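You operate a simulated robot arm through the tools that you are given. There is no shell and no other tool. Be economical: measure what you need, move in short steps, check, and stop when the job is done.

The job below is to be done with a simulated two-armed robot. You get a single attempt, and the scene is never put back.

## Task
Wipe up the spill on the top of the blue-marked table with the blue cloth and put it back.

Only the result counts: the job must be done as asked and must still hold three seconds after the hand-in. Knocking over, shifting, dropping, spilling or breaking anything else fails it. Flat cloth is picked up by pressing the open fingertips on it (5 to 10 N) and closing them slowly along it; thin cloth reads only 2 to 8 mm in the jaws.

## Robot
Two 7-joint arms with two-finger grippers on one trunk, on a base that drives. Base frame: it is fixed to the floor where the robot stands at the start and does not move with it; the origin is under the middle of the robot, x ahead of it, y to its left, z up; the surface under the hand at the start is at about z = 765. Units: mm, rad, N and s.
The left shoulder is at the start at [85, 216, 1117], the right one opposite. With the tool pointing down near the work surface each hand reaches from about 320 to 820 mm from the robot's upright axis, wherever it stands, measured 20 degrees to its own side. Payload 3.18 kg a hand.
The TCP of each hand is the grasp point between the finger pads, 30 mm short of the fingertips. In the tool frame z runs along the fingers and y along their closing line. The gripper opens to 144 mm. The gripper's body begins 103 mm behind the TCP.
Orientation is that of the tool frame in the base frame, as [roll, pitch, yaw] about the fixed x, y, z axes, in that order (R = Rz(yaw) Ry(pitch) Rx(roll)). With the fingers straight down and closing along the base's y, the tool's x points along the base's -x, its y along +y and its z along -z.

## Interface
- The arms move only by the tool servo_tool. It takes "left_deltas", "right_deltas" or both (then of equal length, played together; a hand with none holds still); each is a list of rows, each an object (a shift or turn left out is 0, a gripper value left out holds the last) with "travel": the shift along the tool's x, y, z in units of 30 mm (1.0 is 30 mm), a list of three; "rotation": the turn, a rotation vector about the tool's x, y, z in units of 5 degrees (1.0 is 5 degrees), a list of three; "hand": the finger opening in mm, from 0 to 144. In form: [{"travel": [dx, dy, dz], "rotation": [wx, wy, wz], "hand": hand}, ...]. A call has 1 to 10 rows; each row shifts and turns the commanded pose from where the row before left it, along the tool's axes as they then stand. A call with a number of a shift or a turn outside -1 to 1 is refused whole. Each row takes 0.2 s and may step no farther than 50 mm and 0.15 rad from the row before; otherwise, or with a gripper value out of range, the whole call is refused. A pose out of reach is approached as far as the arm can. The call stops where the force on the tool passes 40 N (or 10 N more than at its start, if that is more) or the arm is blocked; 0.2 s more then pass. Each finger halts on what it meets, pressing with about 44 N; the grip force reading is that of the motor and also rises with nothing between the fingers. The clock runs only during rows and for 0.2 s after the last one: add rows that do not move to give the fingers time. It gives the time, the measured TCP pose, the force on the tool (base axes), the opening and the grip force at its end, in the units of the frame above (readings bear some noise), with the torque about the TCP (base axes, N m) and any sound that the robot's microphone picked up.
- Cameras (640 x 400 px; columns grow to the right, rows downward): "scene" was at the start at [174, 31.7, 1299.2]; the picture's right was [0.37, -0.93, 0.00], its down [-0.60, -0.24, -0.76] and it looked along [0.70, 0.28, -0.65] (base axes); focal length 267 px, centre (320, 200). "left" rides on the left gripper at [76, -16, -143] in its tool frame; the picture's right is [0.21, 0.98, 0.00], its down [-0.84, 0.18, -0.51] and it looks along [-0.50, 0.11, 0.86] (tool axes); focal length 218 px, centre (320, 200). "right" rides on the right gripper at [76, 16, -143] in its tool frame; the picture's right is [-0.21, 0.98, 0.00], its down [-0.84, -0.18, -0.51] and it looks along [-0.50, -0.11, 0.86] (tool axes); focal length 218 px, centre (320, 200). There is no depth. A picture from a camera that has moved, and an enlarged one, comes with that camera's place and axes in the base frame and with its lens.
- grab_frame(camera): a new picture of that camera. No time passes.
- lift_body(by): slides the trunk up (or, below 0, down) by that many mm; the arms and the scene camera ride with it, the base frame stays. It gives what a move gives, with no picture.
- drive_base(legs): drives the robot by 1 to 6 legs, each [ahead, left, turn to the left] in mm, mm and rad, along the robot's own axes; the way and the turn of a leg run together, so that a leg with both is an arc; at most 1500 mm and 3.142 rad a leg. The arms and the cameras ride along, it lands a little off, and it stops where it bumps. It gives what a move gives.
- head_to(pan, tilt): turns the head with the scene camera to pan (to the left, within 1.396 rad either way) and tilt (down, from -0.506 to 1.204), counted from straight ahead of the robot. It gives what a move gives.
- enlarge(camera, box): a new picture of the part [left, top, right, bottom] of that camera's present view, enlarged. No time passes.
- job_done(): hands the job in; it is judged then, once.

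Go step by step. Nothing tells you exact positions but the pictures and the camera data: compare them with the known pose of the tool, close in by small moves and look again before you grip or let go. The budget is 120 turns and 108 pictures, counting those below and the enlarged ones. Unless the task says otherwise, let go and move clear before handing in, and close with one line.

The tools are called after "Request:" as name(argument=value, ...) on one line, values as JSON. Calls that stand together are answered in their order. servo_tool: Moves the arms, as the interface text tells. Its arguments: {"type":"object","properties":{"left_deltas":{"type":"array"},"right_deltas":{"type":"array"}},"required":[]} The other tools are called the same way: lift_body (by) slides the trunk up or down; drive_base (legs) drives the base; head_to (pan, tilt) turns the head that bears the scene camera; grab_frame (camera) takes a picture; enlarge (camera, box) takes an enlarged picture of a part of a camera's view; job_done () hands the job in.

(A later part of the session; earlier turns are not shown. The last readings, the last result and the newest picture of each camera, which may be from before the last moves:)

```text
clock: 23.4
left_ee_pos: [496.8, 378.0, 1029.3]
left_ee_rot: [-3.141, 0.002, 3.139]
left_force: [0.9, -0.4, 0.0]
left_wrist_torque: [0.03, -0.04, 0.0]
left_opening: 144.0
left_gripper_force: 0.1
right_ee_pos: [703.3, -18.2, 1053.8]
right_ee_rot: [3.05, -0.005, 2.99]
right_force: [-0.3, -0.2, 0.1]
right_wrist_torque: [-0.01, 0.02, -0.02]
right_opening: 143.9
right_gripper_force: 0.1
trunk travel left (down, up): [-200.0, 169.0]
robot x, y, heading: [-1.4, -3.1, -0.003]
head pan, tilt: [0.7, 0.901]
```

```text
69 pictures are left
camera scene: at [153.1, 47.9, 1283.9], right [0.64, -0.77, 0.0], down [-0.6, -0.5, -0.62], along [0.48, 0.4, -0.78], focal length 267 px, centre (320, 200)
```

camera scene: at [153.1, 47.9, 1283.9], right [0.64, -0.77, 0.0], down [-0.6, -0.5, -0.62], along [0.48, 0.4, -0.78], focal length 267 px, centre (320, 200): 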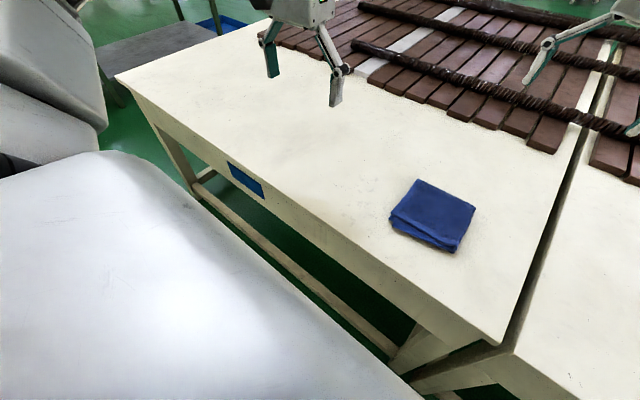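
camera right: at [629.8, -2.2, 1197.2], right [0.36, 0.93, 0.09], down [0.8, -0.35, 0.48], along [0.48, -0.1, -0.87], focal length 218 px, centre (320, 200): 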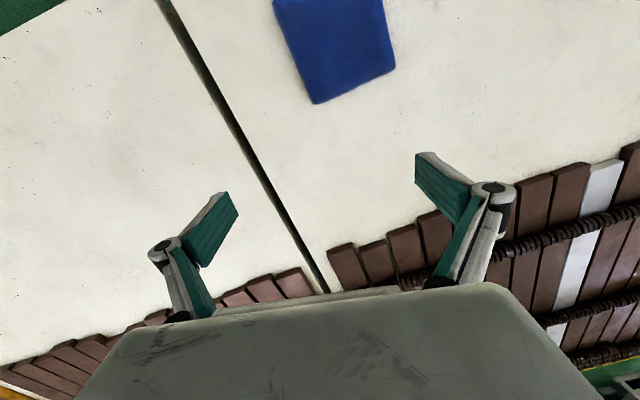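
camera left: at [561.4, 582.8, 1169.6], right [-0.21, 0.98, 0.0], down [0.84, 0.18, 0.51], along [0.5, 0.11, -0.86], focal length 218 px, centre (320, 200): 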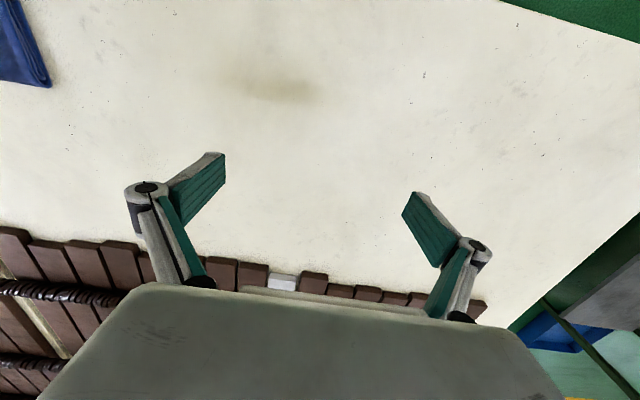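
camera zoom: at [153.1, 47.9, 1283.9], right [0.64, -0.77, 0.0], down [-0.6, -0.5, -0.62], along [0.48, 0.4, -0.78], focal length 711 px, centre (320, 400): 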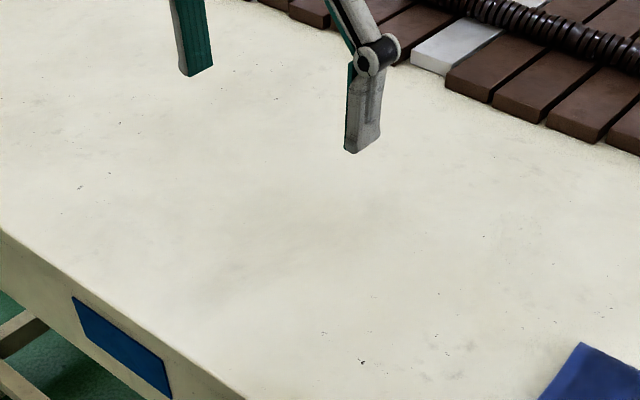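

The patch moved with the arm, so it was a shadow. I will check the remaining tiles at high zoom.

Request:
enlarge(camera="scene", box=[110, 20, 290, 132])

Request:
enlarge(camera="scene", box=[280, 90, 480, 215])

Request:
enlarge(camera="scene", box=[300, 190, 460, 290])

Request:
enlarge(camera="scene", box=[420, 130, 580, 330])

```text
3.56 times, centred on (200, 76) of scene
camera zoom: at [153.1, 47.9, 1283.9], right [0.64, -0.77, 0.0], down [-0.6, -0.5, -0.62], along [0.48, 0.4, -0.78], focal length 948 px, centre (747, 641)
```

zoom: 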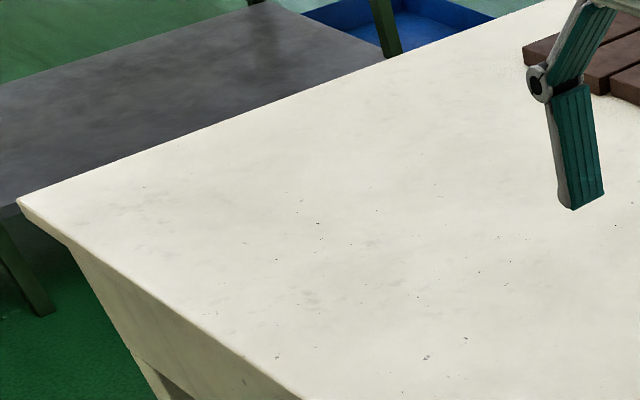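

```text
3.20 times, centred on (380, 152) of scene
camera zoom: at [153.1, 47.9, 1283.9], right [0.64, -0.77, 0.0], down [-0.6, -0.5, -0.62], along [0.48, 0.4, -0.78], focal length 853 px, centre (128, 352)
```

zoom: 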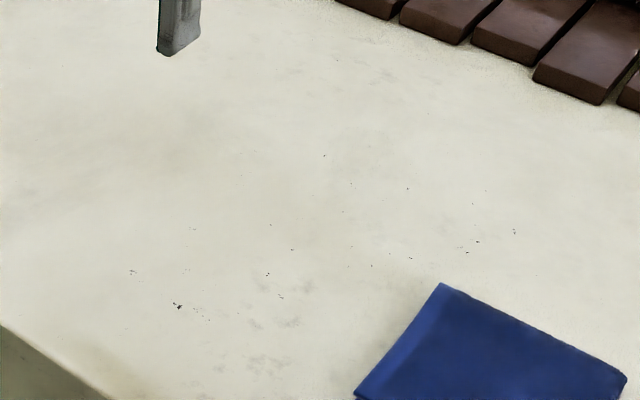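

```text
4.00 times, centred on (380, 240) of scene
camera zoom: at [153.1, 47.9, 1283.9], right [0.64, -0.77, 0.0], down [-0.6, -0.5, -0.62], along [0.48, 0.4, -0.78], focal length 1066 px, centre (80, 40)
```

zoom: 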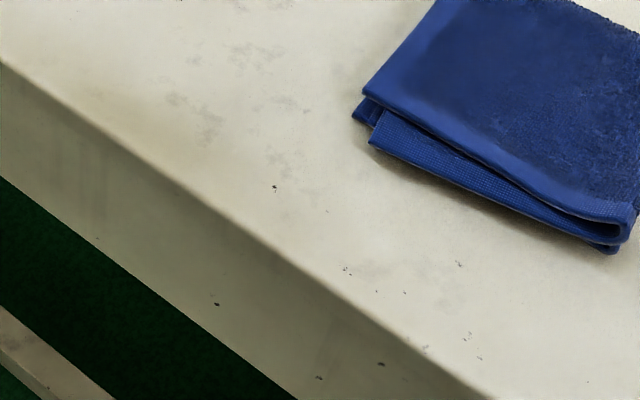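

```text
2.00 times, centred on (500, 230) of scene
camera zoom: at [153.1, 47.9, 1283.9], right [0.64, -0.77, 0.0], down [-0.6, -0.5, -0.62], along [0.48, 0.4, -0.78], focal length 533 px, centre (-40, 140)
```

zoom: 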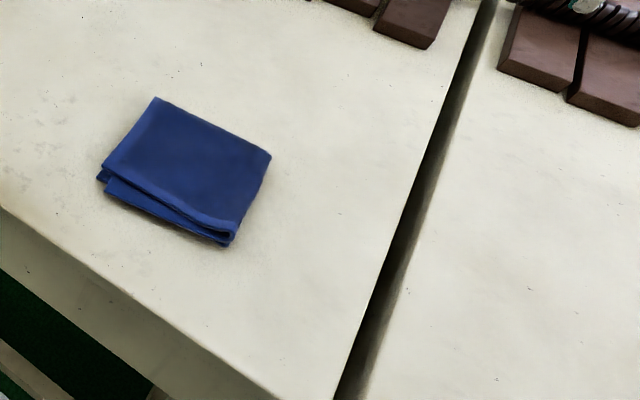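

The near strip shows no spill. I will raise the trunk and look over the pallet at the far side of the table.

Request:
lift_body(by=165)

Request:
head_to(pan=0.3, tilt=0.35)

Request:
grab_frame(camera="scene")

Request:
enlarge(camera="scene", box=[100, 100, 420, 300])

```text
clock: 25.3
left_ee_pos: [494.5, 380.4, 1191.9]
left_ee_rot: [-3.141, 0.003, 3.139]
left_force: [0.0, -0.9, 0.1]
left_wrist_torque: [-0.03, 0.01, -0.01]
left_opening: 143.8
left_gripper_force: 0.1
right_ee_pos: [672.0, -18.3, 1319.2]
right_ee_rot: [3.024, 0.152, 2.986]
right_force: [0.6, 0.9, 0.3]
right_wrist_torque: [0.03, 0.0, 0.01]
right_opening: 143.9
right_gripper_force: 0.1
trunk travel left (down, up): [-365.0, 4.0]
robot x, y, heading: [-2.8, -1.7, 0.002]
head pan, tilt: [0.7, 0.901]
```

```text
clock: 26.3
left_ee_pos: [495.8, 381.3, 1192.5]
left_ee_rot: [-3.141, 0.001, 3.139]
left_force: [0.0, 0.4, -0.6]
left_wrist_torque: [0.03, 0.03, 0.0]
left_opening: 143.9
left_gripper_force: 0.0
right_ee_pos: [672.0, -18.1, 1320.5]
right_ee_rot: [3.025, 0.152, 2.986]
right_force: [-0.5, -0.7, -0.1]
right_wrist_torque: [-0.03, 0.01, -0.01]
right_opening: 144.3
right_gripper_force: 0.1
trunk travel left (down, up): [-365.0, 4.0]
robot x, y, heading: [2.1, -4.5, -0.001]
head pan, tilt: [0.3, 0.351]
```

```text
64 pictures are left
camera scene: at [129.6, 27.5, 1499.4], right [0.29, -0.96, 0.0], down [-0.33, -0.1, -0.94], along [0.9, 0.28, -0.34], focal length 267 px, centre (320, 200)
```

scene: 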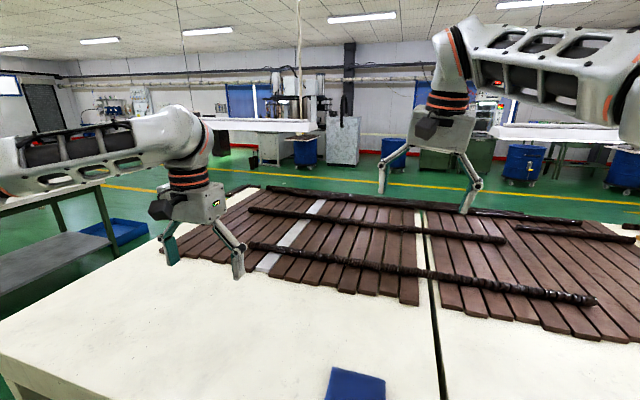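

```text
2.00 times, centred on (260, 200) of scene
camera zoom: at [129.6, 27.5, 1499.4], right [0.29, -0.96, 0.0], down [-0.33, -0.1, -0.94], along [0.9, 0.28, -0.34], focal length 533 px, centre (440, 200)
```

zoom: 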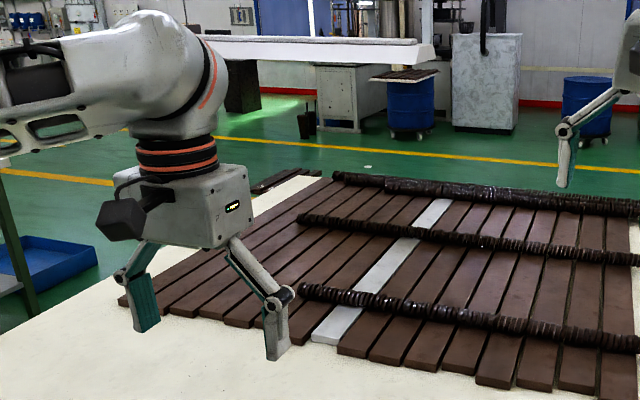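

The pallet reaches the far edge, so the spill must be on the near strip. I will look down from this greater height.

Request:
head_to(pan=0.55, tilt=0.85)

Request:
grab_frame(camera="scene")

Request:
grab_frame(camera="left")

Request:
grab_frame(camera="right")

```text
clock: 27.2
left_ee_pos: [494.7, 380.7, 1192.9]
left_ee_rot: [3.141, 0.002, 3.141]
left_force: [-0.9, -0.2, -0.2]
left_wrist_torque: [0.0, 0.03, 0.01]
left_opening: 143.9
left_gripper_force: 0.0
right_ee_pos: [671.5, -17.8, 1320.9]
right_ee_rot: [3.023, 0.153, 2.987]
right_force: [0.5, -0.7, 0.3]
right_wrist_torque: [-0.01, 0.0, 0.05]
right_opening: 144.0
right_gripper_force: 0.1
trunk travel left (down, up): [-365.0, 4.0]
robot x, y, heading: [-2.4, -0.8, 0.0]
head pan, tilt: [0.55, 0.85]
```

```text
62 pictures are left
camera scene: at [107.3, 40.7, 1455.9], right [0.52, -0.85, 0.0], down [-0.64, -0.39, -0.66], along [0.56, 0.34, -0.75], focal length 267 px, centre (320, 200)
```

scene: 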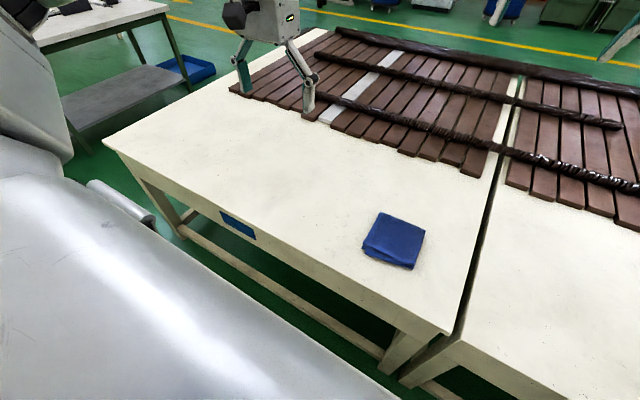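

```text
61 pictures are left
camera left: at [417.9, 365.2, 1335.1], right [-0.21, 0.98, 0.0], down [0.84, 0.18, 0.51], along [0.5, 0.1, -0.86], focal length 218 px, centre (320, 200)
```

left: 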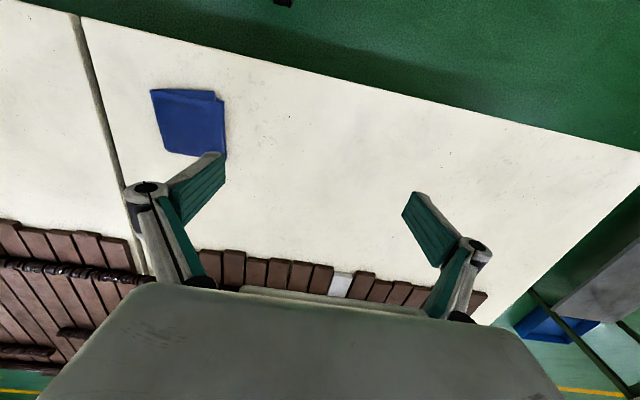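

```text
60 pictures are left
camera right: at [575.6, -3.5, 1450.4], right [0.34, 0.93, 0.15], down [0.71, -0.35, 0.61], along [0.61, -0.1, -0.78], focal length 218 px, centre (320, 200)
```

right: 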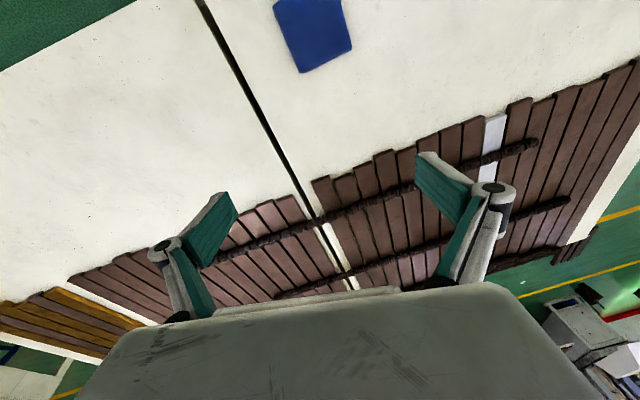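

One feature has stayed at about (525, 510) in several views: a grey streak beside a brighter area. I will zoom in on it.

Request:
enlarge(camera="scene", box=[200, 140, 360, 240])

Request:
enlarge(camera="left", box=[280, 60, 480, 185])

Request:
enlarge(camera="left", box=[220, 140, 420, 265])

```text
4.00 times, centred on (280, 190) of scene
camera zoom: at [107.3, 40.7, 1455.9], right [0.52, -0.85, 0.0], down [-0.64, -0.39, -0.66], along [0.56, 0.34, -0.75], focal length 1066 px, centre (480, 240)
```

zoom: 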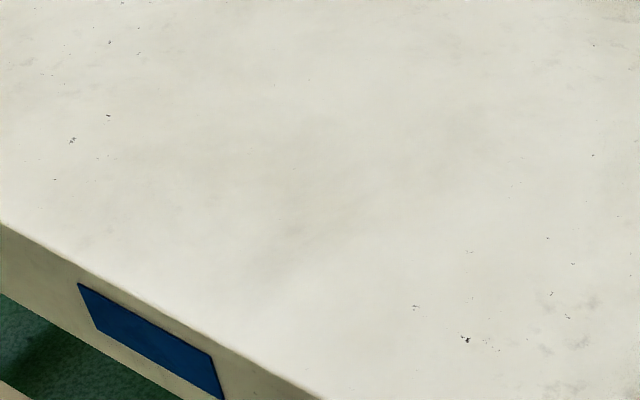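

```text
3.20 times, centred on (380, 122) of left
camera zoom: at [417.9, 365.2, 1335.1], right [-0.21, 0.98, 0.0], down [0.84, 0.18, 0.51], along [0.5, 0.1, -0.86], focal length 698 px, centre (128, 448)
```

zoom: 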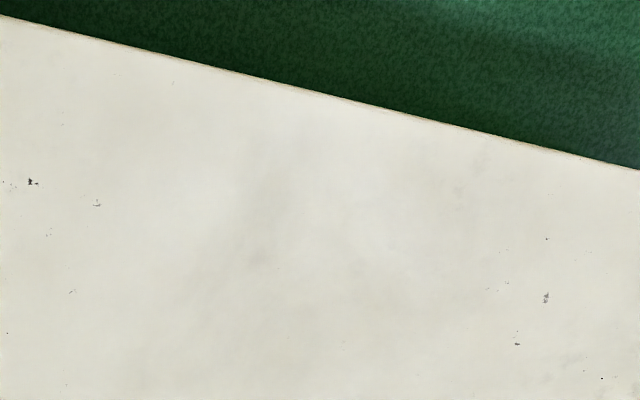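

```text
3.20 times, centred on (320, 202) of left
camera zoom: at [417.9, 365.2, 1335.1], right [-0.21, 0.98, 0.0], down [0.84, 0.18, 0.51], along [0.5, 0.1, -0.86], focal length 698 px, centre (320, 192)
```

zoom: 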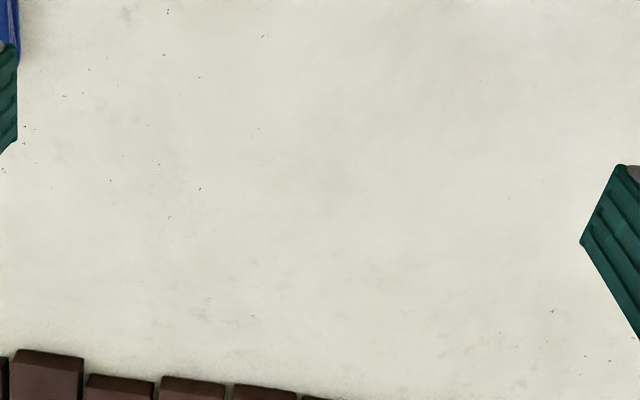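

Tiny specular dots match in two views at about (755, 282), which suggests a clear spill. I will zoom in there.

Request:
enlarge(camera="left", box=[230, 160, 310, 210])

Request:
enlarge(camera="scene", box=[350, 120, 478, 200])

```text
8.00 times, centred on (270, 185) of left
camera zoom: at [417.9, 365.2, 1335.1], right [-0.21, 0.98, 0.0], down [0.84, 0.18, 0.51], along [0.5, 0.1, -0.86], focal length 1746 px, centre (720, 320)
```

zoom: 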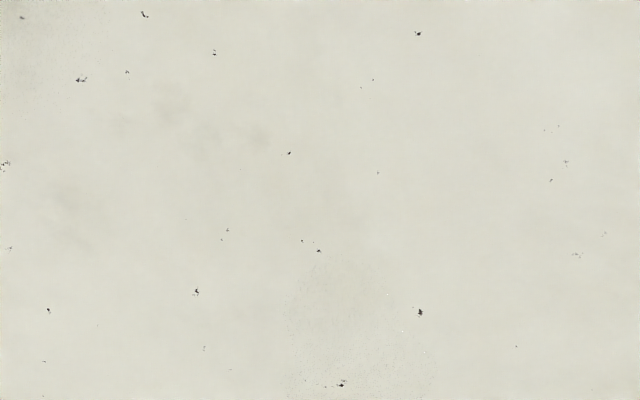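

```text
5.00 times, centred on (414, 160) of scene
camera zoom: at [107.3, 40.7, 1455.9], right [0.52, -0.85, 0.0], down [-0.64, -0.39, -0.66], along [0.56, 0.34, -0.75], focal length 1333 px, centre (-150, 400)
```

zoom: 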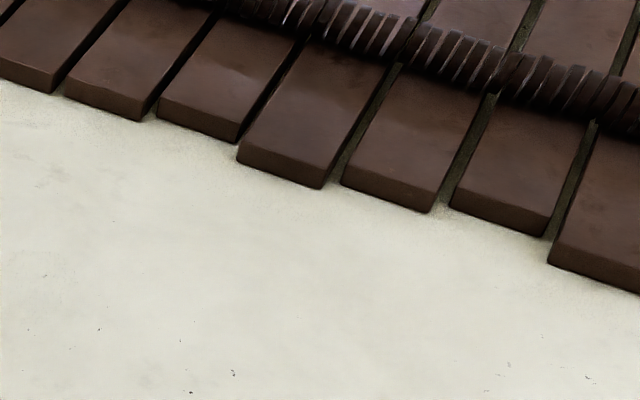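

A faintly textured clear patch shows at the bottom of that view. I will frame it fully.

Request:
enlarge(camera="left", box=[240, 180, 320, 230])

Request:
enlarge(camera="scene", box=[330, 150, 410, 200])

```text
8.00 times, centred on (280, 205) of left
camera zoom: at [417.9, 365.2, 1335.1], right [-0.21, 0.98, 0.0], down [0.84, 0.18, 0.51], along [0.5, 0.1, -0.86], focal length 1746 px, centre (640, 160)
```

zoom: 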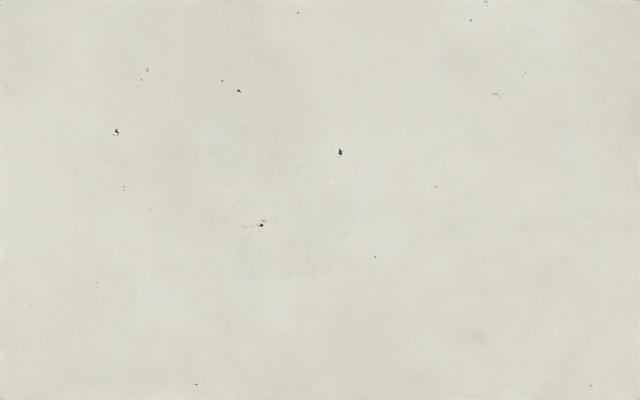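

```text
8.00 times, centred on (370, 175) of scene
camera zoom: at [107.3, 40.7, 1455.9], right [0.52, -0.85, 0.0], down [-0.64, -0.39, -0.66], along [0.56, 0.34, -0.75], focal length 2133 px, centre (-80, 400)
```

zoom: 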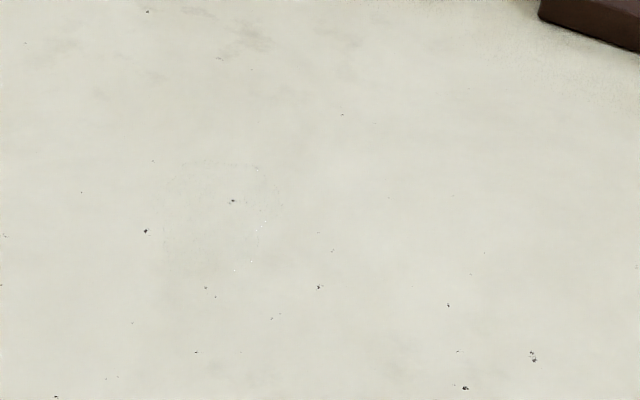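

There it is: a clear spill about 60 × 80 mm centred near (791, 298), confirmed from two cameras. The cloth spans x 520–680 and y 0–145. I will lower the trunk again and move the right arm off to the right.

Request:
lift_body(by=-165)

Request:
servo_tool(right_deltas=[{"travel": [0.7, -0.9, 0]}, {"travel": [0.7, -0.9, 0]}, {"travel": [0.7, -0.9, 0]}, {"travel": [0.7, -0.9, 0]}, {"travel": [0.7, -0.9, 0]}, {"travel": [0.7, -0.9, 0]}, {"travel": [0.7, -0.9, 0]}, {"travel": [0.7, -0.9, 0]}])

Request:
drive_base(legs=[[60, 0, 0]])

Request:
head_to(pan=0.3, tilt=0.85)

Request:
grab_frame(camera="scene")

```text
clock: 29.1
left_ee_pos: [493.7, 379.6, 1028.8]
left_ee_rot: [3.141, 0.004, 3.141]
left_force: [-0.9, -1.0, 0.0]
left_wrist_torque: [-0.02, -0.02, -0.03]
left_opening: 144.0
left_gripper_force: 0.0
right_ee_pos: [668.8, -15.4, 1156.4]
right_ee_rot: [3.027, 0.157, 2.991]
right_force: [-1.0, 0.4, 0.7]
right_wrist_torque: [-0.01, -0.01, -0.02]
right_opening: 143.6
right_gripper_force: 0.1
trunk travel left (down, up): [-200.0, 169.0]
robot x, y, heading: [2.5, -0.8, 0.004]
head pan, tilt: [0.55, 0.85]
```

```text
clock: 30.9
left_ee_pos: [493.5, 378.3, 1028.8]
left_ee_rot: [-3.141, 0.001, 3.14]
left_force: [0.2, -0.1, 0.6]
left_wrist_torque: [0.01, -0.04, -0.02]
left_opening: 144.0
left_gripper_force: 0.1
right_ee_pos: [477.3, -204.3, 1104.3]
right_ee_rot: [3.027, 0.153, 2.992]
right_force: [0.6, -0.4, 0.0]
right_wrist_torque: [0.02, 0.0, -0.02]
right_opening: 143.8
right_gripper_force: 0.0
trunk travel left (down, up): [-200.0, 169.0]
robot x, y, heading: [0.9, 2.7, -0.003]
head pan, tilt: [0.55, 0.85]
```

```text
clock: 31.8
left_ee_pos: [555.9, 379.8, 1027.2]
left_ee_rot: [-3.141, 0.0, 3.14]
left_force: [-0.2, -0.1, -0.1]
left_wrist_torque: [-0.02, 0.02, -0.05]
left_opening: 144.1
left_gripper_force: 0.1
right_ee_pos: [538.5, -202.5, 1104.0]
right_ee_rot: [3.027, 0.151, 2.992]
right_force: [0.2, 0.5, -0.1]
right_wrist_torque: [-0.02, 0.05, -0.01]
right_opening: 144.2
right_gripper_force: 0.1
trunk travel left (down, up): [-200.0, 169.0]
robot x, y, heading: [61.3, 1.2, -0.007]
head pan, tilt: [0.55, 0.85]
```

```text
clock: 32.6
left_ee_pos: [553.8, 379.7, 1027.5]
left_ee_rot: [-3.141, 0.0, 3.14]
left_force: [-0.4, 0.3, 0.4]
left_wrist_torque: [0.0, -0.01, 0.01]
left_opening: 143.7
left_gripper_force: 0.0
right_ee_pos: [538.6, -203.1, 1104.1]
right_ee_rot: [3.025, 0.154, 2.992]
right_force: [-1.0, 0.4, 0.3]
right_wrist_torque: [0.02, 0.03, 0.0]
right_opening: 144.1
right_gripper_force: 0.0
trunk travel left (down, up): [-200.0, 169.0]
robot x, y, heading: [57.6, 1.4, 0.002]
head pan, tilt: [0.3, 0.85]
```

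```text
52 pictures are left
camera scene: at [229.3, 22.8, 1287.7], right [0.29, -0.96, 0.0], down [-0.72, -0.22, -0.66], along [0.63, 0.19, -0.75], focal length 267 px, centre (320, 200)
```

scene: 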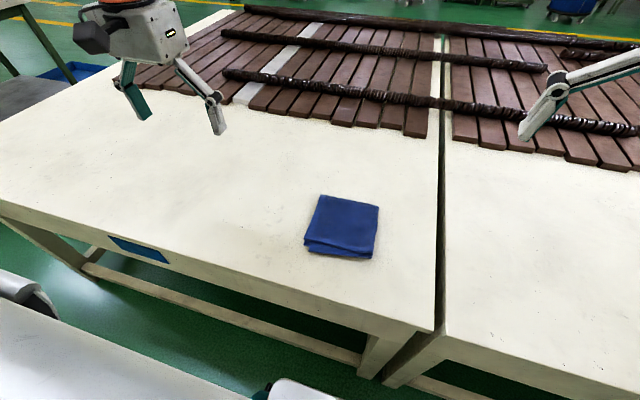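

The cloth centre is confirmed at about (600, 75). I will bring the left hand above it.

Request:
servo_tool(left_deltas=[{"travel": [-0.15, -1, 0.2]}, {"travel": [-0.15, -1, 0.2]}, {"travel": [-0.15, -1, 0.2]}, {"travel": [-0.15, -1, 0.2]}, {"travel": [-0.15, -1, 0.2]}, {"travel": [-0.15, -1, 0.4]}, {"travel": [-0.15, -1, 0.4]}, {"travel": [-0.15, -1, 0.4], "hand": 70}, {"travel": [-0.15, -1, 0.4]}, {"travel": [-0.15, -1, 0.4]}])

Request:
grab_frame(camera="left")

Request:
grab_frame(camera="scene")

```text
clock: 34.8
left_ee_pos: [599.0, 79.8, 936.2]
left_ee_rot: [3.141, 0.003, 3.14]
left_force: [-0.2, -0.5, 0.8]
left_wrist_torque: [0.02, 0.02, -0.05]
left_opening: 69.8
left_gripper_force: 0.0
right_ee_pos: [536.9, -203.5, 1105.5]
right_ee_rot: [3.026, 0.152, 2.99]
right_force: [0.4, 0.6, 0.0]
right_wrist_torque: [0.02, 0.0, 0.01]
right_opening: 144.2
right_gripper_force: 0.2
trunk travel left (down, up): [-200.0, 169.0]
robot x, y, heading: [58.7, -1.8, 0.002]
head pan, tilt: [0.3, 0.85]
```

```text
51 pictures are left
camera left: at [521.5, 64.5, 1079.4], right [-0.21, 0.98, 0.0], down [0.84, 0.18, 0.51], along [0.5, 0.1, -0.86], focal length 218 px, centre (320, 200)
```

left: 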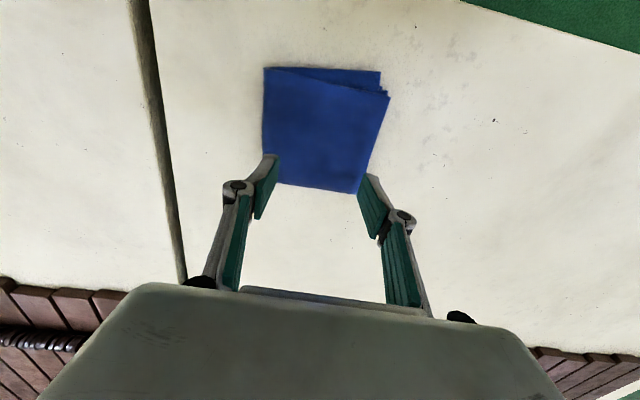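

```text
50 pictures are left
camera scene: at [229.9, 22.0, 1287.6], right [0.29, -0.96, 0.0], down [-0.72, -0.22, -0.66], along [0.63, 0.19, -0.75], focal length 267 px, centre (320, 200)
```

scene: 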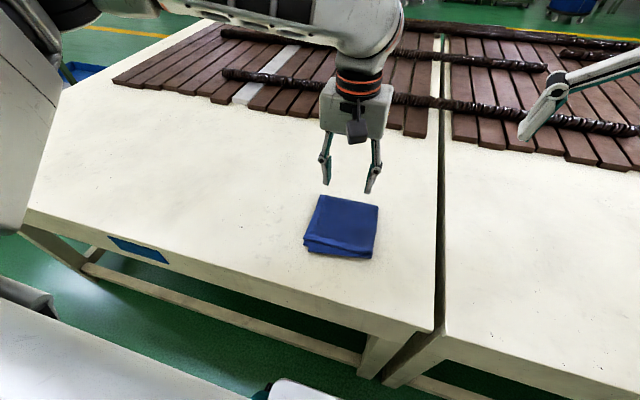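

The hand is centred over the cloth. I will descend in steps until it touches.

Request:
servo_tool(left_deltas=[{"travel": [0, 0, 0.8]}, {"travel": [0, 0, 0.8]}, {"travel": [0, 0, 0.8]}, {"travel": [0, 0, 0.6]}, {"travel": [0, 0, 0.3]}, {"travel": [0, 0, 0.15]}])

Request:
servo_tool(left_deltas=[{"travel": [0, 0, 0.1]}, {"travel": [0, 0, 0.1]}, {"travel": [0, 0, 0.1]}])

```text
clock: 36.2
left_ee_pos: [598.0, 80.0, 832.6]
left_ee_rot: [3.141, 0.003, 3.141]
left_force: [0.0, -0.1, 0.1]
left_wrist_torque: [-0.01, 0.01, -0.03]
left_opening: 69.8
left_gripper_force: 0.0
right_ee_pos: [538.1, -202.5, 1104.4]
right_ee_rot: [3.027, 0.155, 2.992]
right_force: [-0.4, 0.0, 0.4]
right_wrist_torque: [-0.02, 0.0, 0.0]
right_opening: 144.0
right_gripper_force: 0.1
trunk travel left (down, up): [-200.0, 169.0]
robot x, y, heading: [55.2, -0.5, -0.004]
head pan, tilt: [0.3, 0.85]
```

```text
clock: 37.0
left_ee_pos: [598.4, 79.9, 825.8]
left_ee_rot: [3.141, 0.002, 3.139]
left_force: [0.9, -0.5, -1.6]
left_wrist_torque: [0.02, 0.01, 0.0]
left_opening: 69.9
left_gripper_force: 0.1
right_ee_pos: [537.4, -203.5, 1104.9]
right_ee_rot: [3.027, 0.153, 2.989]
right_force: [0.9, 0.6, 0.2]
right_wrist_torque: [-0.01, 0.04, 0.01]
right_opening: 144.2
right_gripper_force: 0.0
trunk travel left (down, up): [-200.0, 169.0]
robot x, y, heading: [59.6, 1.9, -0.001]
head pan, tilt: [0.3, 0.85]
```

Request:
servo_tool(left_deltas=[{"travel": [0, 0, 0.12]}, {"travel": [0, 0, 0.12]}, {"travel": [0, 0, 0.12]}])

Request:
enlarge(camera="scene", box=[260, 130, 420, 280])

```text
clock: 37.8
left_ee_pos: [598.0, 80.3, 814.7]
left_ee_rot: [-3.14, 0.002, 3.14]
left_force: [0.2, -0.1, -0.1]
left_wrist_torque: [0.01, -0.02, 0.01]
left_opening: 69.9
left_gripper_force: 0.1
right_ee_pos: [538.3, -204.5, 1104.0]
right_ee_rot: [3.026, 0.155, 2.991]
right_force: [0.4, 0.6, -0.2]
right_wrist_torque: [-0.02, 0.01, 0.02]
right_opening: 143.8
right_gripper_force: 0.0
trunk travel left (down, up): [-200.0, 169.0]
robot x, y, heading: [62.7, 0.7, -0.002]
head pan, tilt: [0.3, 0.85]
```

```text
2.67 times, centred on (340, 205) of scene
camera zoom: at [229.5, 22.8, 1287.6], right [0.29, -0.96, 0.0], down [-0.72, -0.22, -0.66], along [0.63, 0.19, -0.75], focal length 711 px, centre (267, 187)
```

zoom: 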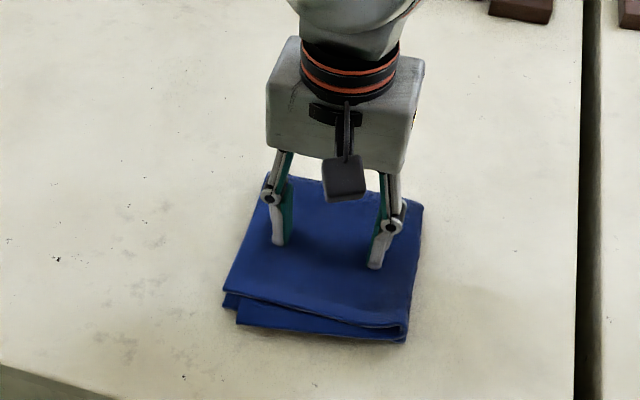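

Request:
servo_tool(left_deltas=[{"travel": [0, 0, 0.1]}, {"travel": [0, 0, 0.1]}])

Request:
servo_tool(left_deltas=[{"travel": [0, 0, 0.07]}, {"travel": [0, 0, 0]}])

```text
clock: 38.4
left_ee_pos: [598.2, 79.9, 808.3]
left_ee_rot: [3.14, 0.002, 3.14]
left_force: [0.4, 0.7, 2.0]
left_wrist_torque: [0.02, -0.03, -0.02]
left_opening: 69.8
left_gripper_force: 0.1
right_ee_pos: [536.9, -202.5, 1104.4]
right_ee_rot: [3.026, 0.154, 2.99]
right_force: [0.7, 0.3, 0.5]
right_wrist_torque: [0.02, 0.0, -0.01]
right_opening: 144.0
right_gripper_force: 0.1
trunk travel left (down, up): [-200.0, 169.0]
robot x, y, heading: [59.5, 1.2, -0.003]
head pan, tilt: [0.3, 0.85]
```

```text
clock: 39.0
left_ee_pos: [597.9, 78.8, 808.0]
left_ee_rot: [3.14, 0.002, 3.141]
left_force: [-0.1, 0.9, 4.5]
left_wrist_torque: [0.03, -0.04, 0.01]
left_opening: 69.7
left_gripper_force: 0.0
right_ee_pos: [537.5, -204.3, 1105.7]
right_ee_rot: [3.027, 0.153, 2.991]
right_force: [0.2, 0.8, -0.2]
right_wrist_torque: [-0.02, -0.01, 0.01]
right_opening: 144.2
right_gripper_force: 0.0
trunk travel left (down, up): [-200.0, 169.0]
robot x, y, heading: [58.9, 3.0, -0.004]
head pan, tilt: [0.3, 0.85]
```

Contact reads 4.5 N with the cloth top at about z 778. I will press slightly more and close slowly.

Request:
servo_tool(left_deltas=[{"travel": [0, 0, 0.12]}, {"hand": 64}, {"hand": 58}, {"hand": 52}, {"hand": 46}, {"hand": 40}])

Request:
enlarge(camera="scene", box=[260, 130, 420, 280])

```text
clock: 40.4
left_ee_pos: [596.8, 78.4, 804.1]
left_ee_rot: [3.141, 0.004, 3.14]
left_force: [1.1, -0.1, 16.0]
left_wrist_torque: [-0.04, -0.02, 0.01]
left_opening: 42.0
left_gripper_force: 0.1
right_ee_pos: [537.1, -204.6, 1105.2]
right_ee_rot: [3.026, 0.154, 2.99]
right_force: [-0.2, 0.4, 0.0]
right_wrist_torque: [0.01, -0.02, 0.01]
right_opening: 144.0
right_gripper_force: 0.0
trunk travel left (down, up): [-200.0, 169.0]
robot x, y, heading: [56.1, -3.7, 0.0]
head pan, tilt: [0.3, 0.85]
```

```text
2.67 times, centred on (340, 205) of scene
camera zoom: at [228.3, 22.6, 1287.9], right [0.29, -0.96, 0.0], down [-0.72, -0.22, -0.66], along [0.63, 0.19, -0.75], focal length 711 px, centre (267, 187)
```

zoom: 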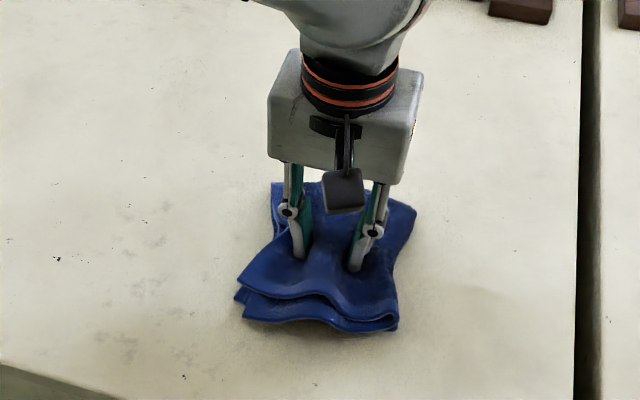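

The cloth is bunching nicely, but the force is 16 N. I will ease up 2 mm and continue closing.

Request:
servo_tool(left_deltas=[{"travel": [0, 0, -0.07]}, {"hand": 34}, {"hand": 28}, {"hand": 22}, {"hand": 16}, {"hand": 10}, {"hand": 5}, {"hand": 0}, {}, {}])

Request:
enlarge(camera="scene", box=[260, 130, 420, 280])

```text
clock: 42.6
left_ee_pos: [597.3, 79.8, 805.0]
left_ee_rot: [-3.141, 0.003, 3.14]
left_force: [-0.3, 1.8, 10.0]
left_wrist_torque: [0.05, -0.01, 0.11]
left_opening: 14.3
left_gripper_force: 43.5
right_ee_pos: [538.3, -203.1, 1104.2]
right_ee_rot: [3.026, 0.154, 2.992]
right_force: [-0.5, -0.2, -0.1]
right_wrist_torque: [0.01, -0.01, 0.0]
right_opening: 144.2
right_gripper_force: 0.2
trunk travel left (down, up): [-200.0, 169.0]
robot x, y, heading: [59.0, -0.5, 0.001]
head pan, tilt: [0.3, 0.85]
```

```text
2.67 times, centred on (340, 205) of scene
camera zoom: at [228.8, 22.9, 1287.8], right [0.29, -0.96, 0.0], down [-0.72, -0.22, -0.66], along [0.63, 0.19, -0.75], focal length 711 px, centre (267, 187)
```

zoom: 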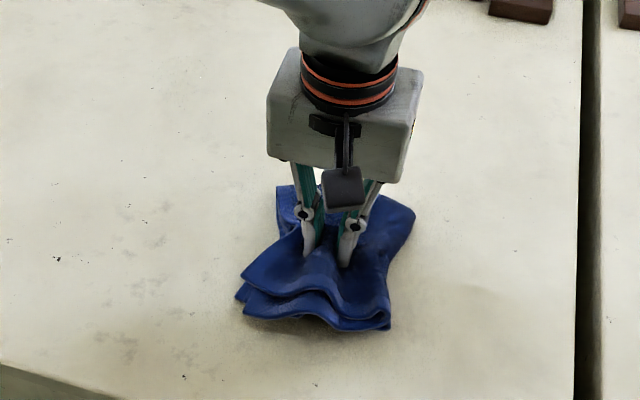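

The grip is firm with a 14 mm thick bunch. I will lift a little and check.

Request:
servo_tool(left_deltas=[{"travel": [0, 0, -0.4]}, {"travel": [0, 0, -0.5]}, {"travel": [0, 0, -0.5]}, {}])

Request:
enlarge(camera="scene", box=[260, 130, 420, 280])

```text
clock: 43.6
left_ee_pos: [599.5, 80.0, 846.3]
left_ee_rot: [-3.141, 0.002, 3.14]
left_force: [0.5, -0.9, -0.5]
left_wrist_torque: [0.0, 0.0, 0.11]
left_opening: 14.0
left_gripper_force: 43.7
right_ee_pos: [538.1, -202.0, 1104.4]
right_ee_rot: [3.025, 0.155, 2.992]
right_force: [-0.1, -0.5, -0.7]
right_wrist_torque: [-0.01, -0.02, -0.01]
right_opening: 144.3
right_gripper_force: 0.2
trunk travel left (down, up): [-200.0, 169.0]
robot x, y, heading: [58.6, 0.9, 0.0]
head pan, tilt: [0.3, 0.85]
```

```text
2.67 times, centred on (340, 205) of scene
camera zoom: at [229.7, 22.8, 1287.6], right [0.29, -0.96, 0.0], down [-0.72, -0.22, -0.66], along [0.63, 0.19, -0.75], focal length 711 px, centre (267, 187)
```

zoom: 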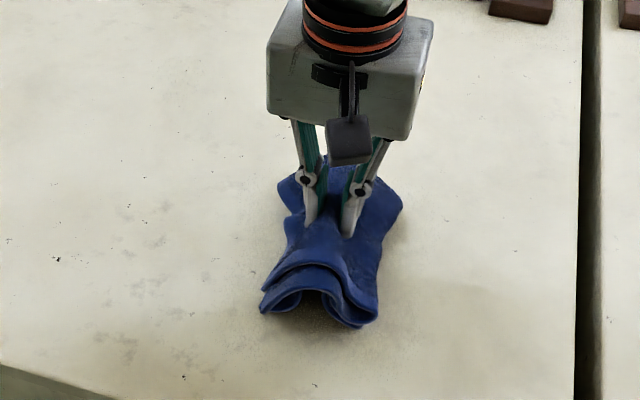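

The whole cloth came up. I will carry it over the spill.

Request:
servo_tool(left_deltas=[{"travel": [-0.79, 0.91, -0.2]}, {"travel": [-0.79, 0.91, -0.2]}, {"travel": [-0.79, 0.91, -0.2]}, {"travel": [-0.79, 0.91, 0]}, {"travel": [-0.79, 0.91, 0]}, {"travel": [-0.79, 0.91, 0]}, {"travel": [-0.79, 0.91, 0]}, {"travel": [-0.79, 0.91, 0]}, {}])

Request:
grab_frame(camera="scene")

Request:
grab_frame(camera="left")

```text
clock: 45.6
left_ee_pos: [788.8, 297.4, 863.8]
left_ee_rot: [3.14, 0.001, 3.138]
left_force: [0.0, -0.6, 0.2]
left_wrist_torque: [0.03, -0.03, 0.08]
left_opening: 14.3
left_gripper_force: 43.7
right_ee_pos: [537.7, -203.8, 1104.5]
right_ee_rot: [3.026, 0.153, 2.991]
right_force: [-0.1, 0.0, 0.4]
right_wrist_torque: [-0.02, 0.02, -0.01]
right_opening: 144.1
right_gripper_force: 0.1
trunk travel left (down, up): [-200.0, 169.0]
robot x, y, heading: [56.7, -1.6, -0.003]
head pan, tilt: [0.3, 0.85]
```

```text
45 pictures are left
camera scene: at [229.1, 22.7, 1287.8], right [0.29, -0.96, 0.0], down [-0.72, -0.22, -0.66], along [0.63, 0.19, -0.75], focal length 267 px, centre (320, 200)
```

scene: 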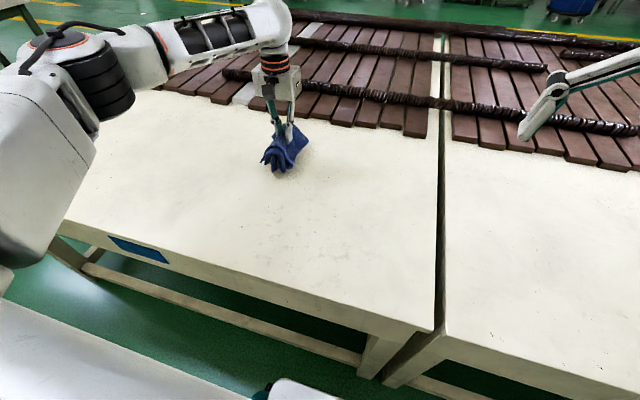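

```text
44 pictures are left
camera left: at [712.0, 283.0, 1007.3], right [-0.21, 0.98, 0.0], down [0.84, 0.18, 0.51], along [0.5, 0.1, -0.86], focal length 218 px, centre (320, 200)
```

left: 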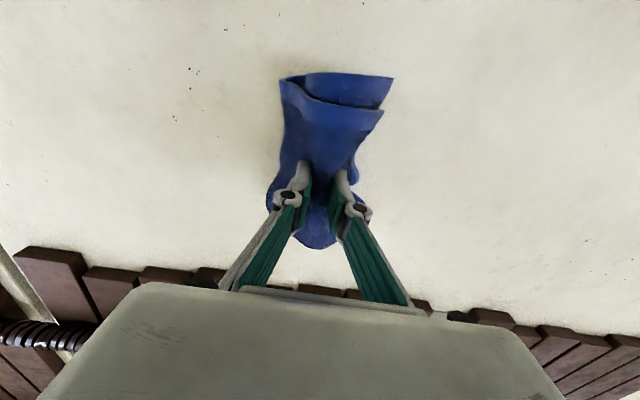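

It is over the spill with the pallet edge at about x 975, which leaves enough room. I will lower it onto the spill.

Request:
servo_tool(left_deltas=[{"travel": [0, 0, 0.5]}, {"travel": [0, 0, 0.5]}, {"travel": [0, 0, 0.4]}, {"travel": [0, 0, 0.2]}, {"travel": [0, 0, 0.1]}, {}])

Request:
servo_tool(left_deltas=[{"travel": [0, 0, 0.07]}, {}])

```text
clock: 47.0
left_ee_pos: [787.9, 297.5, 815.6]
left_ee_rot: [-3.141, 0.002, 3.14]
left_force: [0.9, 0.7, 4.7]
left_wrist_torque: [0.02, 0.01, 0.12]
left_opening: 14.2
left_gripper_force: 44.1
right_ee_pos: [537.6, -203.5, 1105.0]
right_ee_rot: [3.026, 0.154, 2.992]
right_force: [1.1, -0.5, -0.7]
right_wrist_torque: [-0.01, 0.03, 0.03]
right_opening: 144.1
right_gripper_force: 0.1
trunk travel left (down, up): [-200.0, 169.0]
robot x, y, heading: [64.8, -1.1, -0.005]
head pan, tilt: [0.3, 0.85]
```

```text
clock: 47.6
left_ee_pos: [788.6, 298.0, 813.3]
left_ee_rot: [3.141, 0.003, 3.14]
left_force: [-0.9, -0.5, 8.0]
left_wrist_torque: [0.04, 0.05, 0.09]
left_opening: 14.1
left_gripper_force: 44.0
right_ee_pos: [537.1, -202.9, 1105.8]
right_ee_rot: [3.027, 0.152, 2.992]
right_force: [0.3, 0.0, 0.7]
right_wrist_torque: [-0.03, -0.05, 0.01]
right_opening: 143.8
right_gripper_force: 0.1
trunk travel left (down, up): [-200.0, 169.0]
robot x, y, heading: [56.6, 0.1, -0.004]
head pan, tilt: [0.3, 0.85]
```

Pressing at 8 N. Now I will raster over the spill area.

Request:
servo_tool(left_deltas=[{"travel": [0.4, -0.46, 0]}, {"travel": [0.4, -0.46, 0]}, {"travel": [0.4, -0.46, 0]}, {"travel": [0.4, -0.46, 0]}, {"travel": [0, 0.61, 0]}, {"travel": [0, 0.61, 0]}, {"travel": [0, 0.61, 0]}, {"travel": [0, 0.61, 0]}, {"travel": [0, 0.61, 0]}, {"travel": [0, 0.61, 0]}])

Request:
servo_tool(left_deltas=[{"travel": [-0.4, 0, 0]}, {"travel": [-0.4, 0, 0]}, {"travel": [0, -0.61, 0]}, {"travel": [0, -0.61, 0]}, {"travel": [0, -0.61, 0]}, {"travel": [0, -0.61, 0]}, {"travel": [0, -0.61, 0]}, {"travel": [0, -0.61, 0]}])

Request:
servo_tool(left_deltas=[{"travel": [-0.4, 0, 0]}, {"travel": [-0.4, 0, 0]}, {"travel": [0, 0.61, 0]}, {"travel": [0, 0.61, 0]}, {"travel": [0, 0.61, 0]}, {"travel": [0, 0.61, 0]}, {"travel": [0, 0.61, 0]}, {"travel": [0, 0.61, 0]}])

```text
clock: 49.8
left_ee_pos: [739.5, 352.7, 812.1]
left_ee_rot: [3.141, 0.001, 3.141]
left_force: [-0.2, -2.4, 6.3]
left_wrist_torque: [-0.05, 0.07, 0.1]
left_opening: 14.3
left_gripper_force: 43.8
right_ee_pos: [536.6, -202.1, 1106.0]
right_ee_rot: [3.025, 0.154, 2.991]
right_force: [0.0, -0.2, -1.2]
right_wrist_torque: [0.02, 0.0, 0.02]
right_opening: 144.1
right_gripper_force: 0.1
trunk travel left (down, up): [-200.0, 169.0]
robot x, y, heading: [58.3, -0.2, -0.004]
head pan, tilt: [0.3, 0.85]
```

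```text
clock: 51.6
left_ee_pos: [765.4, 241.9, 811.0]
left_ee_rot: [-3.141, 0.002, 3.14]
left_force: [-0.2, 2.7, 6.5]
left_wrist_torque: [0.08, 0.06, 0.09]
left_opening: 14.2
left_gripper_force: 43.3
right_ee_pos: [537.8, -203.5, 1104.8]
right_ee_rot: [3.027, 0.152, 2.993]
right_force: [-0.7, 0.3, 0.0]
right_wrist_torque: [0.03, 0.03, -0.01]
right_opening: 144.1
right_gripper_force: 0.0
trunk travel left (down, up): [-200.0, 169.0]
robot x, y, heading: [57.8, 4.0, -0.0]
head pan, tilt: [0.3, 0.85]
```

```text
clock: 53.4
left_ee_pos: [788.3, 351.9, 812.8]
left_ee_rot: [-3.141, 0.001, 3.141]
left_force: [-0.1, -1.2, 3.6]
left_wrist_torque: [-0.06, 0.0, 0.11]
left_opening: 14.2
left_gripper_force: 43.9
right_ee_pos: [538.2, -203.4, 1104.4]
right_ee_rot: [3.027, 0.153, 2.992]
right_force: [0.1, 0.6, 0.4]
right_wrist_torque: [-0.02, 0.02, 0.01]
right_opening: 143.9
right_gripper_force: 0.1
trunk travel left (down, up): [-200.0, 169.0]
robot x, y, heading: [61.3, -2.3, 0.005]
head pan, tilt: [0.3, 0.85]
```

Request:
servo_tool(left_deltas=[{"travel": [-0.4, 0, 0.07]}, {"travel": [-0.4, 0, 0.05]}, {"travel": [0, -0.61, 0]}, {"travel": [0, -0.61, 0]}, {"travel": [0, -0.61, 0]}, {"travel": [0, -0.61, 0]}, {"travel": [0, -0.61, 0]}, {"travel": [0, -0.61, 0]}])

Request:
servo_tool(left_deltas=[{"travel": [-0.4, 0, 0]}, {"travel": [-0.4, 0, 0]}, {"travel": [0, 0.61, 0]}, {"travel": [0, 0.61, 0]}, {"travel": [0, 0.61, 0]}, {"travel": [0, 0.61, 0]}, {"travel": [0, 0.61, 0]}, {"travel": [0, 0.61, 0]}])

Request:
servo_tool(left_deltas=[{"travel": [0, -0.5, 0]}, {"travel": [0.6, -0.4, 0]}, {"travel": [0.6, 0, 0]}, {"travel": [0.6, 0, 0]}, {"travel": [0.6, 0, 0]}, {"travel": [0.6, -0.4, 0]}, {"travel": [0.3, -0.6, 0]}])

Request:
servo_tool(left_deltas=[{"travel": [-0.6, 0, 0]}, {"travel": [-0.6, 0, 0]}, {"travel": [-0.6, 0, 0]}, {"travel": [-0.6, 0, 0]}, {"travel": [-0.6, 0, 0]}, {"travel": [0, -0.6, 0]}, {"travel": [0.6, 0, 0]}, {"travel": [0.6, 0, 0]}, {"travel": [0.6, 0, 0]}, {"travel": [0.6, 0, 0]}])

```text
clock: 55.2
left_ee_pos: [811.4, 240.7, 809.3]
left_ee_rot: [-3.141, 0.002, 3.137]
left_force: [-0.1, 3.7, 11.8]
left_wrist_torque: [0.18, 0.02, 0.09]
left_opening: 14.1
left_gripper_force: 43.9
right_ee_pos: [537.9, -203.3, 1106.0]
right_ee_rot: [3.026, 0.153, 2.992]
right_force: [0.0, -0.1, 0.5]
right_wrist_torque: [0.02, 0.01, 0.01]
right_opening: 144.0
right_gripper_force: 0.1
trunk travel left (down, up): [-200.0, 169.0]
robot x, y, heading: [59.6, -2.8, -0.001]
head pan, tilt: [0.3, 0.85]
```

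```text
clock: 57.0
left_ee_pos: [835.9, 352.9, 809.2]
left_ee_rot: [3.141, 0.003, 3.139]
left_force: [-0.2, -3.7, 9.9]
left_wrist_torque: [-0.14, 0.03, 0.14]
left_opening: 14.0
left_gripper_force: 43.4
right_ee_pos: [536.7, -203.2, 1105.5]
right_ee_rot: [3.027, 0.154, 2.992]
right_force: [1.1, 0.3, 1.2]
right_wrist_torque: [-0.02, 0.02, 0.03]
right_opening: 143.9
right_gripper_force: 0.0
trunk travel left (down, up): [-200.0, 169.0]
robot x, y, heading: [60.9, 0.0, -0.003]
head pan, tilt: [0.3, 0.85]
```

```text
clock: 58.6
left_ee_pos: [736.6, 296.4, 809.2]
left_ee_rot: [3.14, 0.0, 3.142]
left_force: [2.2, 5.3, 15.4]
left_wrist_torque: [0.18, -0.06, 0.07]
left_opening: 14.4
left_gripper_force: 43.9
right_ee_pos: [536.7, -204.0, 1104.7]
right_ee_rot: [3.027, 0.153, 2.993]
right_force: [0.2, -0.4, -0.4]
right_wrist_torque: [0.02, -0.01, -0.01]
right_opening: 143.8
right_gripper_force: 0.1
trunk travel left (down, up): [-200.0, 169.0]
robot x, y, heading: [60.5, -1.1, 0.0]
head pan, tilt: [0.3, 0.85]
```

```text
clock: 60.8
left_ee_pos: [753.9, 276.1, 809.2]
left_ee_rot: [-3.141, 0.001, 3.14]
left_force: [4.4, 1.5, 10.4]
left_wrist_torque: [0.07, -0.06, 0.13]
left_opening: 14.4
left_gripper_force: 43.5
right_ee_pos: [536.8, -204.0, 1104.6]
right_ee_rot: [3.028, 0.153, 2.992]
right_force: [-0.3, 0.1, 0.0]
right_wrist_torque: [0.01, -0.03, -0.02]
right_opening: 143.8
right_gripper_force: 0.1
trunk travel left (down, up): [-200.0, 169.0]
robot x, y, heading: [59.0, 4.3, -0.001]
head pan, tilt: [0.3, 0.85]
```

The wiping passes are done. I will lift the cloth aside and inspect the spill area.

Request:
servo_tool(left_deltas=[{"travel": [0, 0, -0.8]}, {"travel": [0.3, 0, -0.8]}, {"travel": [0.7, -0.7, 0]}, {"travel": [0.7, -0.7, 0]}, {"travel": [0.7, -0.7, 0]}, {"travel": [0.7, -0.7, 0]}, {"travel": [0.7, -0.7, 0]}, {"travel": [0.7, -0.7, 0]}, {"travel": [0.5, -0.9, 0]}, {"travel": [0.2, -0.9, 0]}])

Request:
enlarge(camera="scene", box=[246, 135, 326, 185])

Request:
enlarge(camera="left", box=[360, 160, 600, 310])

```text
clock: 63.0
left_ee_pos: [601.2, 97.9, 857.6]
left_ee_rot: [-3.141, 0.002, 3.14]
left_force: [0.1, 0.1, -0.9]
left_wrist_torque: [-0.06, 0.02, 0.07]
left_opening: 14.3
left_gripper_force: 43.9
right_ee_pos: [537.2, -204.9, 1103.8]
right_ee_rot: [3.026, 0.153, 2.991]
right_force: [0.1, -0.6, 0.8]
right_wrist_torque: [0.05, 0.03, -0.02]
right_opening: 143.7
right_gripper_force: 0.1
trunk travel left (down, up): [-200.0, 169.0]
robot x, y, heading: [62.5, 1.0, -0.002]
head pan, tilt: [0.3, 0.85]
```

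```text
8.00 times, centred on (286, 160) of scene
camera zoom: at [229.5, 22.1, 1287.7], right [0.29, -0.96, 0.0], down [-0.72, -0.22, -0.66], along [0.63, 0.19, -0.75], focal length 2133 px, centre (592, 520)
```

zoom: 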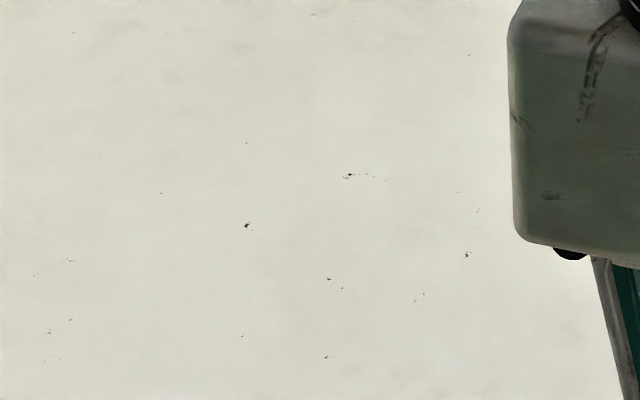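

```text
2.67 times, centred on (480, 235) of left
camera zoom: at [523.5, 82.8, 1000.6], right [-0.21, 0.98, 0.0], down [0.84, 0.18, 0.51], along [0.5, 0.11, -0.86], focal length 582 px, centre (-107, 107)
```

zoom: 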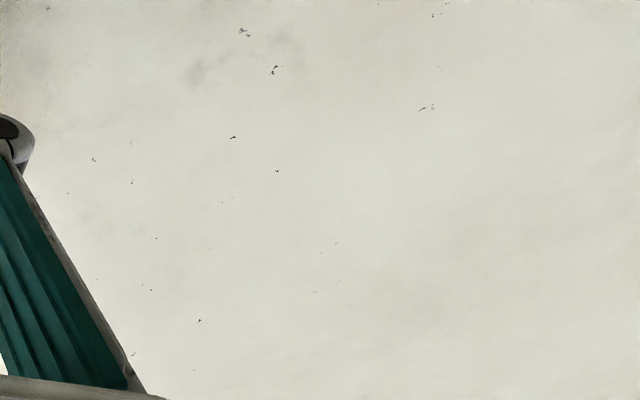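

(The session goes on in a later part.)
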